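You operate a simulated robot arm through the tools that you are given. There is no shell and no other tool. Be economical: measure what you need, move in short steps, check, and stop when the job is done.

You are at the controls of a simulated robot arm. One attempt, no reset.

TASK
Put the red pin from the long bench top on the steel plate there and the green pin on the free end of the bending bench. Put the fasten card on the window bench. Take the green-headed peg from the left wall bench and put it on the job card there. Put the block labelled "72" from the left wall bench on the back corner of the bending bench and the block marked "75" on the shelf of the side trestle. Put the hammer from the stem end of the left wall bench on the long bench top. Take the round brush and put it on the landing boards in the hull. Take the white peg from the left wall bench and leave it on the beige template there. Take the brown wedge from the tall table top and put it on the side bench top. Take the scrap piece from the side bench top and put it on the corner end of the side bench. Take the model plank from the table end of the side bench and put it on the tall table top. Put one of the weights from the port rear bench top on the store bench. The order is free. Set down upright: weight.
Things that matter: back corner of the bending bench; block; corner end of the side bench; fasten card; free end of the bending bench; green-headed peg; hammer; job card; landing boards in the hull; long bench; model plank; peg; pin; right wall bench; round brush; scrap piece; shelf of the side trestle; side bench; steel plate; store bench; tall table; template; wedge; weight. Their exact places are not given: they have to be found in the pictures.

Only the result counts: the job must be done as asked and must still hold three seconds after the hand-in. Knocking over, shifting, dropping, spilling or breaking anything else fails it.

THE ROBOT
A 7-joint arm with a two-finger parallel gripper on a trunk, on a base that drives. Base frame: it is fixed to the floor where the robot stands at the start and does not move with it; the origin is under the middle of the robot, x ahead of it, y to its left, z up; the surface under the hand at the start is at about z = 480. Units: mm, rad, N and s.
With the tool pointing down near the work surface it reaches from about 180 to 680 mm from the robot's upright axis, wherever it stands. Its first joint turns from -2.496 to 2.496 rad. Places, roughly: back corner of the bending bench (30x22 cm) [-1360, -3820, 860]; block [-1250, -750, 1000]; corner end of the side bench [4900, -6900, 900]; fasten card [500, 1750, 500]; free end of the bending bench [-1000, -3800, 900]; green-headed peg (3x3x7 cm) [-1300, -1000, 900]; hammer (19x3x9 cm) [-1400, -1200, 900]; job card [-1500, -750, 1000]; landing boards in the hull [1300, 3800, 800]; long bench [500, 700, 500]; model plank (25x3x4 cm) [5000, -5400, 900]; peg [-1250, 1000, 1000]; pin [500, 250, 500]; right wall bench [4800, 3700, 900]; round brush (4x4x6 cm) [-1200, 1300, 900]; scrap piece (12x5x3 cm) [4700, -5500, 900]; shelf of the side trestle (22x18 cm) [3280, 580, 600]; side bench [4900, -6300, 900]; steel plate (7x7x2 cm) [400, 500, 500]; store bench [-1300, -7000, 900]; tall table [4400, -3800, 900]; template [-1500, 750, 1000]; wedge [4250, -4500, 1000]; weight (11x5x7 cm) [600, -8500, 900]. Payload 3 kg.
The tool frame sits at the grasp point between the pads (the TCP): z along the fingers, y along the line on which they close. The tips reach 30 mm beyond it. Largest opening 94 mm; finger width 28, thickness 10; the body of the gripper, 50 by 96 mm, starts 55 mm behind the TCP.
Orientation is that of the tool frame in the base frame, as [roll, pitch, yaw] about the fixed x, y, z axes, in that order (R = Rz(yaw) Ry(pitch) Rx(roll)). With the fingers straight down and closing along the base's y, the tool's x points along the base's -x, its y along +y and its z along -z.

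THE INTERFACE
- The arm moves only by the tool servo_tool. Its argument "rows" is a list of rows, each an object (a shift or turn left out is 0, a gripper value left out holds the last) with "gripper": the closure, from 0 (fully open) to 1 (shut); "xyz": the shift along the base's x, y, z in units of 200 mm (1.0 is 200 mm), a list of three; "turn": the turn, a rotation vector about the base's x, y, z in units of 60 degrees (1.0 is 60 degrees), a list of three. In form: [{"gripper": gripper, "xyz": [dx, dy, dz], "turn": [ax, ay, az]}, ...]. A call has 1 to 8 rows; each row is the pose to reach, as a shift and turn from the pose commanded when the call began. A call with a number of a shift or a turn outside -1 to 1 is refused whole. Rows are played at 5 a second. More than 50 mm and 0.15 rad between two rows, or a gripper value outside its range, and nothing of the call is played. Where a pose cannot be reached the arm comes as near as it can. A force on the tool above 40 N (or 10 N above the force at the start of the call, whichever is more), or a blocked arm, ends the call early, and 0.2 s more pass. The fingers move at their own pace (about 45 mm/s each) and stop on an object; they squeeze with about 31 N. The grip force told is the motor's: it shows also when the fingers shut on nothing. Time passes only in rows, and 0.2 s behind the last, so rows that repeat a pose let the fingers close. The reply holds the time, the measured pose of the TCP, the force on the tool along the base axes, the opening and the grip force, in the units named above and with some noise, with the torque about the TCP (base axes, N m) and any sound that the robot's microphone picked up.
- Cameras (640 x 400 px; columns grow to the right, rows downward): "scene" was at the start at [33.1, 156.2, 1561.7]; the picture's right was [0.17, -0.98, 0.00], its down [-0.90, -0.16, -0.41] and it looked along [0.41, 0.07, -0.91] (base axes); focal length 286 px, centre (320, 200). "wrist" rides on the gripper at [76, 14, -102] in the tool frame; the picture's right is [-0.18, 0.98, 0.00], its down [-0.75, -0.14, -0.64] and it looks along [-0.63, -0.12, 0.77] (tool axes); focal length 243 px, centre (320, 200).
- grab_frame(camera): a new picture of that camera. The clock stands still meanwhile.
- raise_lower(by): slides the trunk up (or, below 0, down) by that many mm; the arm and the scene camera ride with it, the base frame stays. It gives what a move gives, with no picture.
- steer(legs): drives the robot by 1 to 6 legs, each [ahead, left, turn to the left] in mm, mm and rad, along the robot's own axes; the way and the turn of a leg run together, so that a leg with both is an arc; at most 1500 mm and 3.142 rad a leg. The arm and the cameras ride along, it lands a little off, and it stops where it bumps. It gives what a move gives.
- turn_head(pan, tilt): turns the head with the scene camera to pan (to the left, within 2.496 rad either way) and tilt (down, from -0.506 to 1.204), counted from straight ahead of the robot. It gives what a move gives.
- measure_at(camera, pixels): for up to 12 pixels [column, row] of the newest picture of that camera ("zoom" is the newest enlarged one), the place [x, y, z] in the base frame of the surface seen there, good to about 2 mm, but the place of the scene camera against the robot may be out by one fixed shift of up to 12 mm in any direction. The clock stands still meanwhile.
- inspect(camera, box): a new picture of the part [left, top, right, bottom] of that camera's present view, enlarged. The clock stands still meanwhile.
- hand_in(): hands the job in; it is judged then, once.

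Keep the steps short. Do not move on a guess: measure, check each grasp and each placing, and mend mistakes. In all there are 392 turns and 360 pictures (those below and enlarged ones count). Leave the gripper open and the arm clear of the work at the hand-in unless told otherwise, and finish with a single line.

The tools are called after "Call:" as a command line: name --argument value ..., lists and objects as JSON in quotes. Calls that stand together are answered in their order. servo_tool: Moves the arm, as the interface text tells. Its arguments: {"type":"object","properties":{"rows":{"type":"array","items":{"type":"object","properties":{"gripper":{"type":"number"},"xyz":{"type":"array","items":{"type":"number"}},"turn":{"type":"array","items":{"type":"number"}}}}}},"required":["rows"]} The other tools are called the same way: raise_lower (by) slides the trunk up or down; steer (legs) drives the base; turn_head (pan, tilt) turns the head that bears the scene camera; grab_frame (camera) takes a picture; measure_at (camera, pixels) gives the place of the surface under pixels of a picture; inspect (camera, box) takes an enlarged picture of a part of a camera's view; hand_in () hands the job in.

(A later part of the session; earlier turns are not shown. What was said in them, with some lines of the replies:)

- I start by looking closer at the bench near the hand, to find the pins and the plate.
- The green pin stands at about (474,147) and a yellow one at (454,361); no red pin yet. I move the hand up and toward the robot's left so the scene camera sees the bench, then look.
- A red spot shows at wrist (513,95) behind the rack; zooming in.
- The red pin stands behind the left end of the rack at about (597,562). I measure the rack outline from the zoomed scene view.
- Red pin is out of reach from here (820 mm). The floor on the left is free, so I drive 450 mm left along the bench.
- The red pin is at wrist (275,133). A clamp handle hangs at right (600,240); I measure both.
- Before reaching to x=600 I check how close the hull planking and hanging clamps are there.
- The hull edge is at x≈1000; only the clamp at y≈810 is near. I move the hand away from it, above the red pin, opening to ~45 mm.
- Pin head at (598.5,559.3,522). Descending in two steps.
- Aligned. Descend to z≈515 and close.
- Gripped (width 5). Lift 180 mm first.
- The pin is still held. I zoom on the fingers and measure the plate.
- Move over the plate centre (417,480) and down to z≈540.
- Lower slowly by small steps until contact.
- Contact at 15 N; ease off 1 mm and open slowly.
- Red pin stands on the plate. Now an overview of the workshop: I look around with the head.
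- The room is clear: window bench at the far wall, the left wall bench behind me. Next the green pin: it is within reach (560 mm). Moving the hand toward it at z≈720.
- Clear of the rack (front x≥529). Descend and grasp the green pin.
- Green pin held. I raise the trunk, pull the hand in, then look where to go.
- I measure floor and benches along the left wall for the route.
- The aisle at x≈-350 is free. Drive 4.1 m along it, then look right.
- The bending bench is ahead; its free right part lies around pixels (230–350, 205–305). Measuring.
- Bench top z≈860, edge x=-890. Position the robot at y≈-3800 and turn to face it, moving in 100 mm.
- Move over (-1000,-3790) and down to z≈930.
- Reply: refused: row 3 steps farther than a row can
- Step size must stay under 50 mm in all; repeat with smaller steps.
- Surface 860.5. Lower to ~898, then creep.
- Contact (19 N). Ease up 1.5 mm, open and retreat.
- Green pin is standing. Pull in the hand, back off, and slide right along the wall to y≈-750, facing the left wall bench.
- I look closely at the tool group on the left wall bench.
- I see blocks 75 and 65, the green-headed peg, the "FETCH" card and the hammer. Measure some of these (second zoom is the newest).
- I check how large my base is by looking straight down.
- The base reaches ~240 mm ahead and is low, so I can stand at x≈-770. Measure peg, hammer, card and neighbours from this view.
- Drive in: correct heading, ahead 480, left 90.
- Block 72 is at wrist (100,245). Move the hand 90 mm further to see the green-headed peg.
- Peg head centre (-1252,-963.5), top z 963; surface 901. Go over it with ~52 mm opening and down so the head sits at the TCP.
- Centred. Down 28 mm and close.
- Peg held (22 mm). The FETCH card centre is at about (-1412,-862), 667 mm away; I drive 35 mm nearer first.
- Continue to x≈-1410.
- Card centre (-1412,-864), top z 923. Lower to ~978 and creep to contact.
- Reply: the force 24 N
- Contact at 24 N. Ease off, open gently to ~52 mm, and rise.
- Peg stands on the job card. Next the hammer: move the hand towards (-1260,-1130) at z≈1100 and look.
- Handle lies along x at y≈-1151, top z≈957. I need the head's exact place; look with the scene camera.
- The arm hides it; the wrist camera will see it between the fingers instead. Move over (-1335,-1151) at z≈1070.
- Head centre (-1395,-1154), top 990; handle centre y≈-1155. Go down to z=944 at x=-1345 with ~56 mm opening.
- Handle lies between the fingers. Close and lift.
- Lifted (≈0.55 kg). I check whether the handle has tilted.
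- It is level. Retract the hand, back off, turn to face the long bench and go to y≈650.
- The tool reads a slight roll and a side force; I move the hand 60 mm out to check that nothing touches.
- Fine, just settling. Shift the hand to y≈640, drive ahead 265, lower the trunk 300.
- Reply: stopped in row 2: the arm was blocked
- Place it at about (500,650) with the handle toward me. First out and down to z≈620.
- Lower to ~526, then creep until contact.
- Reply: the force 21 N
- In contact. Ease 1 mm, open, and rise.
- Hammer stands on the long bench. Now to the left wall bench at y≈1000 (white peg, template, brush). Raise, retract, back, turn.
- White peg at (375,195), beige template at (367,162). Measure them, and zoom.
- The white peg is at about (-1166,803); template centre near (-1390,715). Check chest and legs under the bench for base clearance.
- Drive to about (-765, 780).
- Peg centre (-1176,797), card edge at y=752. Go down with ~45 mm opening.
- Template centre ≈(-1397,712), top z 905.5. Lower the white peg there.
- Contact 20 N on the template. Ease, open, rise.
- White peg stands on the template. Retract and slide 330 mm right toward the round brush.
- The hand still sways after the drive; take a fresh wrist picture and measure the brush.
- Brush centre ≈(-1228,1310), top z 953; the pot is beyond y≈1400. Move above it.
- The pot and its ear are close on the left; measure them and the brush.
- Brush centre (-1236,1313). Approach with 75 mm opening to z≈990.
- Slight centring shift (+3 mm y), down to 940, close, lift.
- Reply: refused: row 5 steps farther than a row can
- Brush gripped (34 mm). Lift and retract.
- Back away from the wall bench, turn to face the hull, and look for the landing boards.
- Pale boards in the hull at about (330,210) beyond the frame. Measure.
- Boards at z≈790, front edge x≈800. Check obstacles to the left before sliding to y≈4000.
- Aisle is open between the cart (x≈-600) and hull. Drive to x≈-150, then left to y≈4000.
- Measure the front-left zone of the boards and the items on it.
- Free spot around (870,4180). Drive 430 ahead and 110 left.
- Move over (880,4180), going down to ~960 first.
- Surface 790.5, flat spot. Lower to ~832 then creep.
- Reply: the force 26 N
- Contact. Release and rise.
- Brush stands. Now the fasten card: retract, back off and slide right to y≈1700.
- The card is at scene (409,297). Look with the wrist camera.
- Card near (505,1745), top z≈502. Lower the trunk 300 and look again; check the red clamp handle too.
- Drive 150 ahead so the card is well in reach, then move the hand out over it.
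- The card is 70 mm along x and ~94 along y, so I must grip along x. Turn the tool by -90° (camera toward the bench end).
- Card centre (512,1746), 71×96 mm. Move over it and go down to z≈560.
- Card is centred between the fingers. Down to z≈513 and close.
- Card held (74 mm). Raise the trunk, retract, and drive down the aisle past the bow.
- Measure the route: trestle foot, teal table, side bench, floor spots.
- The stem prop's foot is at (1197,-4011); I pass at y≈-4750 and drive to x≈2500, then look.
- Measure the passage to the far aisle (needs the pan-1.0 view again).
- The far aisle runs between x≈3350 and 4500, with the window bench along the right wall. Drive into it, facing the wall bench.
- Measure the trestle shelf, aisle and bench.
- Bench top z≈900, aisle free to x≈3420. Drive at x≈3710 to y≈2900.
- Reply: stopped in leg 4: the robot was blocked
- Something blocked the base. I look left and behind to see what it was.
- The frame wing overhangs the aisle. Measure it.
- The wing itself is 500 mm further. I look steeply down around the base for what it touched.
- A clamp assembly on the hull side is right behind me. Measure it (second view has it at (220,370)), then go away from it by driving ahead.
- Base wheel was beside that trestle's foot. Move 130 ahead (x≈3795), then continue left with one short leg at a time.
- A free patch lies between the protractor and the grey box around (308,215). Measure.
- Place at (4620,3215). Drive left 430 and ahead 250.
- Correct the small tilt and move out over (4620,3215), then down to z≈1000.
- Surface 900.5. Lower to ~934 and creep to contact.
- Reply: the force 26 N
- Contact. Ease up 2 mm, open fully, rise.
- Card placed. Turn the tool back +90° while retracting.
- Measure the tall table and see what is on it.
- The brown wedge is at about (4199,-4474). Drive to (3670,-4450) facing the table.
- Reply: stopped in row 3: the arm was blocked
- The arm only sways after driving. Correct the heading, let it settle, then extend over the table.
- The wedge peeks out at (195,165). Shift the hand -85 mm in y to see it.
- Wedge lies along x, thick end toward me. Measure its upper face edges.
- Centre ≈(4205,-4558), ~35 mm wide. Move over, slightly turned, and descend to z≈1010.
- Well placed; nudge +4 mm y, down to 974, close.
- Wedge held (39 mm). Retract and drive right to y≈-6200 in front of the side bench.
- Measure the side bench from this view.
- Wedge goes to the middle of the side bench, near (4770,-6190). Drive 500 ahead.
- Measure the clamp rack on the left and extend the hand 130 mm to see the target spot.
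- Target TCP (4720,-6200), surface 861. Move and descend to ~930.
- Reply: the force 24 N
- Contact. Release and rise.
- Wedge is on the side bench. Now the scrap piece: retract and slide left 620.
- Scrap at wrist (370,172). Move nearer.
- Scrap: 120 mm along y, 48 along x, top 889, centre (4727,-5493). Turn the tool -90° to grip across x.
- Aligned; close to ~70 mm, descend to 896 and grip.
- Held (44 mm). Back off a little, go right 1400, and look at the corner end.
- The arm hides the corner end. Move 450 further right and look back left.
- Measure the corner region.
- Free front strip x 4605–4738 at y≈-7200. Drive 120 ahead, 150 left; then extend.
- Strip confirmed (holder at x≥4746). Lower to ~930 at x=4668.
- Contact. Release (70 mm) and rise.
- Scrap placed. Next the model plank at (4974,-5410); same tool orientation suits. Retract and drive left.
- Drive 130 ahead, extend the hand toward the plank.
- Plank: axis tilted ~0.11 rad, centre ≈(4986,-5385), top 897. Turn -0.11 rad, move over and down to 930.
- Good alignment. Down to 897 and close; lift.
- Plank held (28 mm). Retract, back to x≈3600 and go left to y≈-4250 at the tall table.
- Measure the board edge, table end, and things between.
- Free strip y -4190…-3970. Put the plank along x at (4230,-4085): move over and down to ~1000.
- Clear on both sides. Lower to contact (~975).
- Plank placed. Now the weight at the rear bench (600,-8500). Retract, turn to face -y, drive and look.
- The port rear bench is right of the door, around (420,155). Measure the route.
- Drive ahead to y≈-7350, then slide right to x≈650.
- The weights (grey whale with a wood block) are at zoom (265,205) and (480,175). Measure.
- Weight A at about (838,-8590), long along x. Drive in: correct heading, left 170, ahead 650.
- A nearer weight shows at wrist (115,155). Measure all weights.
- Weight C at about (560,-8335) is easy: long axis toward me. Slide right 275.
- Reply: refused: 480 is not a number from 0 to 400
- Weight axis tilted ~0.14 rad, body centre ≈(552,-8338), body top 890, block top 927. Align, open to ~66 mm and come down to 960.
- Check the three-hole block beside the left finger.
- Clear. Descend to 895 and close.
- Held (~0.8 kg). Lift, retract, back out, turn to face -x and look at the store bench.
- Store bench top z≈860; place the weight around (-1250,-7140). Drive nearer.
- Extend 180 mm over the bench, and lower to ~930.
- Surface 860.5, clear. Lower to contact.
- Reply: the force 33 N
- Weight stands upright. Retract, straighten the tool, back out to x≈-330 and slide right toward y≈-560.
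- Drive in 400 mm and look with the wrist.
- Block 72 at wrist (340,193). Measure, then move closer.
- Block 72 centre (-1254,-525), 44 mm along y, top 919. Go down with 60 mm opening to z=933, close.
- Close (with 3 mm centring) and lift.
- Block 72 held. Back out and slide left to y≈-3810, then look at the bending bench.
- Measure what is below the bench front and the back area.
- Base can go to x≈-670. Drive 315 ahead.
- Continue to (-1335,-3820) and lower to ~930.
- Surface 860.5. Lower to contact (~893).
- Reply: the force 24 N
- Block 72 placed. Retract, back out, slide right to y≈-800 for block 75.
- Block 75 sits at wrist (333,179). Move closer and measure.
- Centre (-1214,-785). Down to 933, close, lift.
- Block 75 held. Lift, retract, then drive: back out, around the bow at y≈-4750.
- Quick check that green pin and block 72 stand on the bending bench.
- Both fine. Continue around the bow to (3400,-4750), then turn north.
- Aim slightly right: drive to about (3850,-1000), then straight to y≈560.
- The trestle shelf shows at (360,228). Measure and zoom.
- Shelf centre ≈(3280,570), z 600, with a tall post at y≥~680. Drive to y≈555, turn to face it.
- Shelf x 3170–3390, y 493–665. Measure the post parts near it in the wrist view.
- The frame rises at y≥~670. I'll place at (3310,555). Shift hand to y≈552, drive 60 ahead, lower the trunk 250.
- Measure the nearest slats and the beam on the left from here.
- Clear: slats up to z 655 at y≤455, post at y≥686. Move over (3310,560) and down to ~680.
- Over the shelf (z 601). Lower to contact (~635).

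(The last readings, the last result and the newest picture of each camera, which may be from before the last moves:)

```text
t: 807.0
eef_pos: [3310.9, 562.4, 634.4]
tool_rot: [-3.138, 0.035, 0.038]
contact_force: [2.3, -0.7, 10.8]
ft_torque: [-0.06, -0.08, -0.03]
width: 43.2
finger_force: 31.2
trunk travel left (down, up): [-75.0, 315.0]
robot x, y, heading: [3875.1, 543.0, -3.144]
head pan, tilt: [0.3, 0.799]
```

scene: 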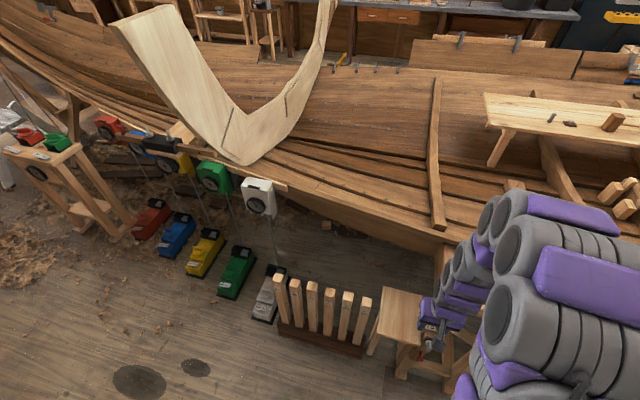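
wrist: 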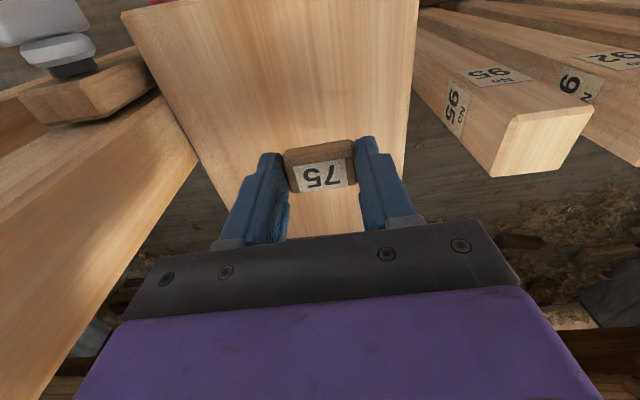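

Call:
servo_tool --rows '[{"xyz": [0, 0, 0]}, {"gripper": 0.36, "xyz": [0, 0, 0]}, {"xyz": [0, 0, 0]}, {"xyz": [0, 0, 0]}, {"xyz": [0, 0, 0.2]}, {"xyz": [0, 0, 0.43]}, {"xyz": [0, 0, 0.66]}, {"xyz": [0.1, 0, 0.88]}]'

Call:
grab_frame --camera "wrist"

```text
t: 808.8
eef_pos: [3331.3, 562.2, 810.3]
tool_rot: [-3.137, 0.034, 0.038]
contact_force: [0.0, 0.3, -0.4]
ft_torque: [-0.02, -0.02, 0.01]
width: 60.1
finger_force: 0.2
trunk travel left (down, up): [-75.0, 315.0]
robot x, y, heading: [3877.5, 543.3, -3.136]
head pan, tilt: [0.3, 0.799]
```

```text
151 pictures are left
```

wrist: 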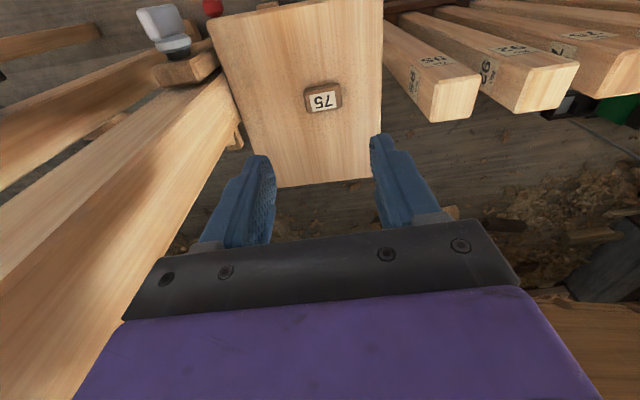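

All placed. Retract the arm clear, open, and check the trestle I brushed earlier.

Call:
servo_tool --rows '[{"gripper": 0, "xyz": [0.2, 0, 0.1]}, {"xyz": [0.4, 0, 0.2]}, {"xyz": [0.6, 0, 0.3]}]'

Call:
turn_head --pan -1.1 --tilt 0.6

Call:
grab_frame --camera "scene"

Call:
inspect --camera "scene" --box '[200, 100, 400, 300]'

```text
t: 809.6
eef_pos: [3449.9, 562.4, 870.3]
tool_rot: [-3.138, 0.039, 0.039]
contact_force: [0.5, 0.3, 0.3]
ft_torque: [-0.02, 0.0, 0.0]
width: 94.0
finger_force: 0.1
trunk travel left (down, up): [-75.0, 315.0]
robot x, y, heading: [3878.2, 542.4, -3.146]
head pan, tilt: [0.3, 0.799]
```

```text
t: 811.1
eef_pos: [3450.7, 563.1, 869.5]
tool_rot: [-3.139, 0.036, 0.038]
contact_force: [-0.4, -0.1, 0.0]
ft_torque: [0.04, 0.03, -0.03]
width: 94.1
finger_force: 0.0
trunk travel left (down, up): [-75.0, 315.0]
robot x, y, heading: [3876.7, 541.0, -3.141]
head pan, tilt: [-1.1, 0.6]
```

```text
150 pictures are left
```

scene: 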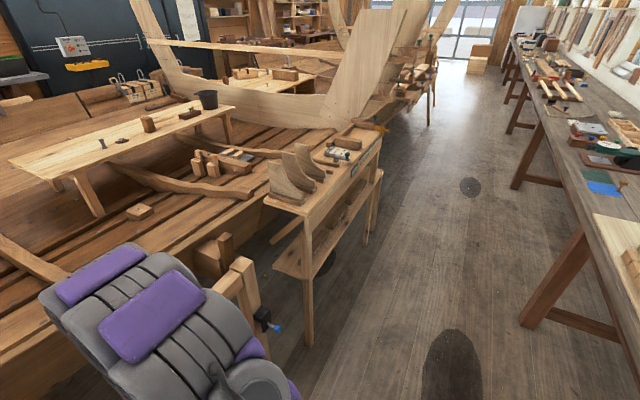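

```text
2.00 times, centred on (300, 200) of scene
```

zoom: 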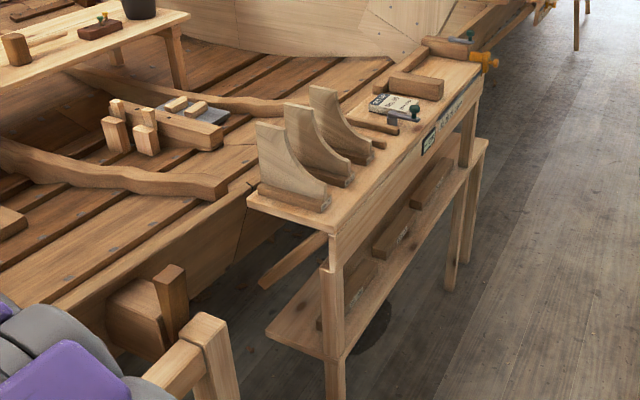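

Everything stands as it should, the gripper is open and the arm is clear, so I hand in.

Call:
hand_in

```text
The job is handed in.
```

All thirteen items were moved to the places asked and the job is handed in. I checked each placing in a picture except the scrap piece's spot: I took the front strip by the corner as the corner end of the side bench. On the way to the window bench the base bumped a trestle at about (3380, 2360); later views showed nothing knocked over there.
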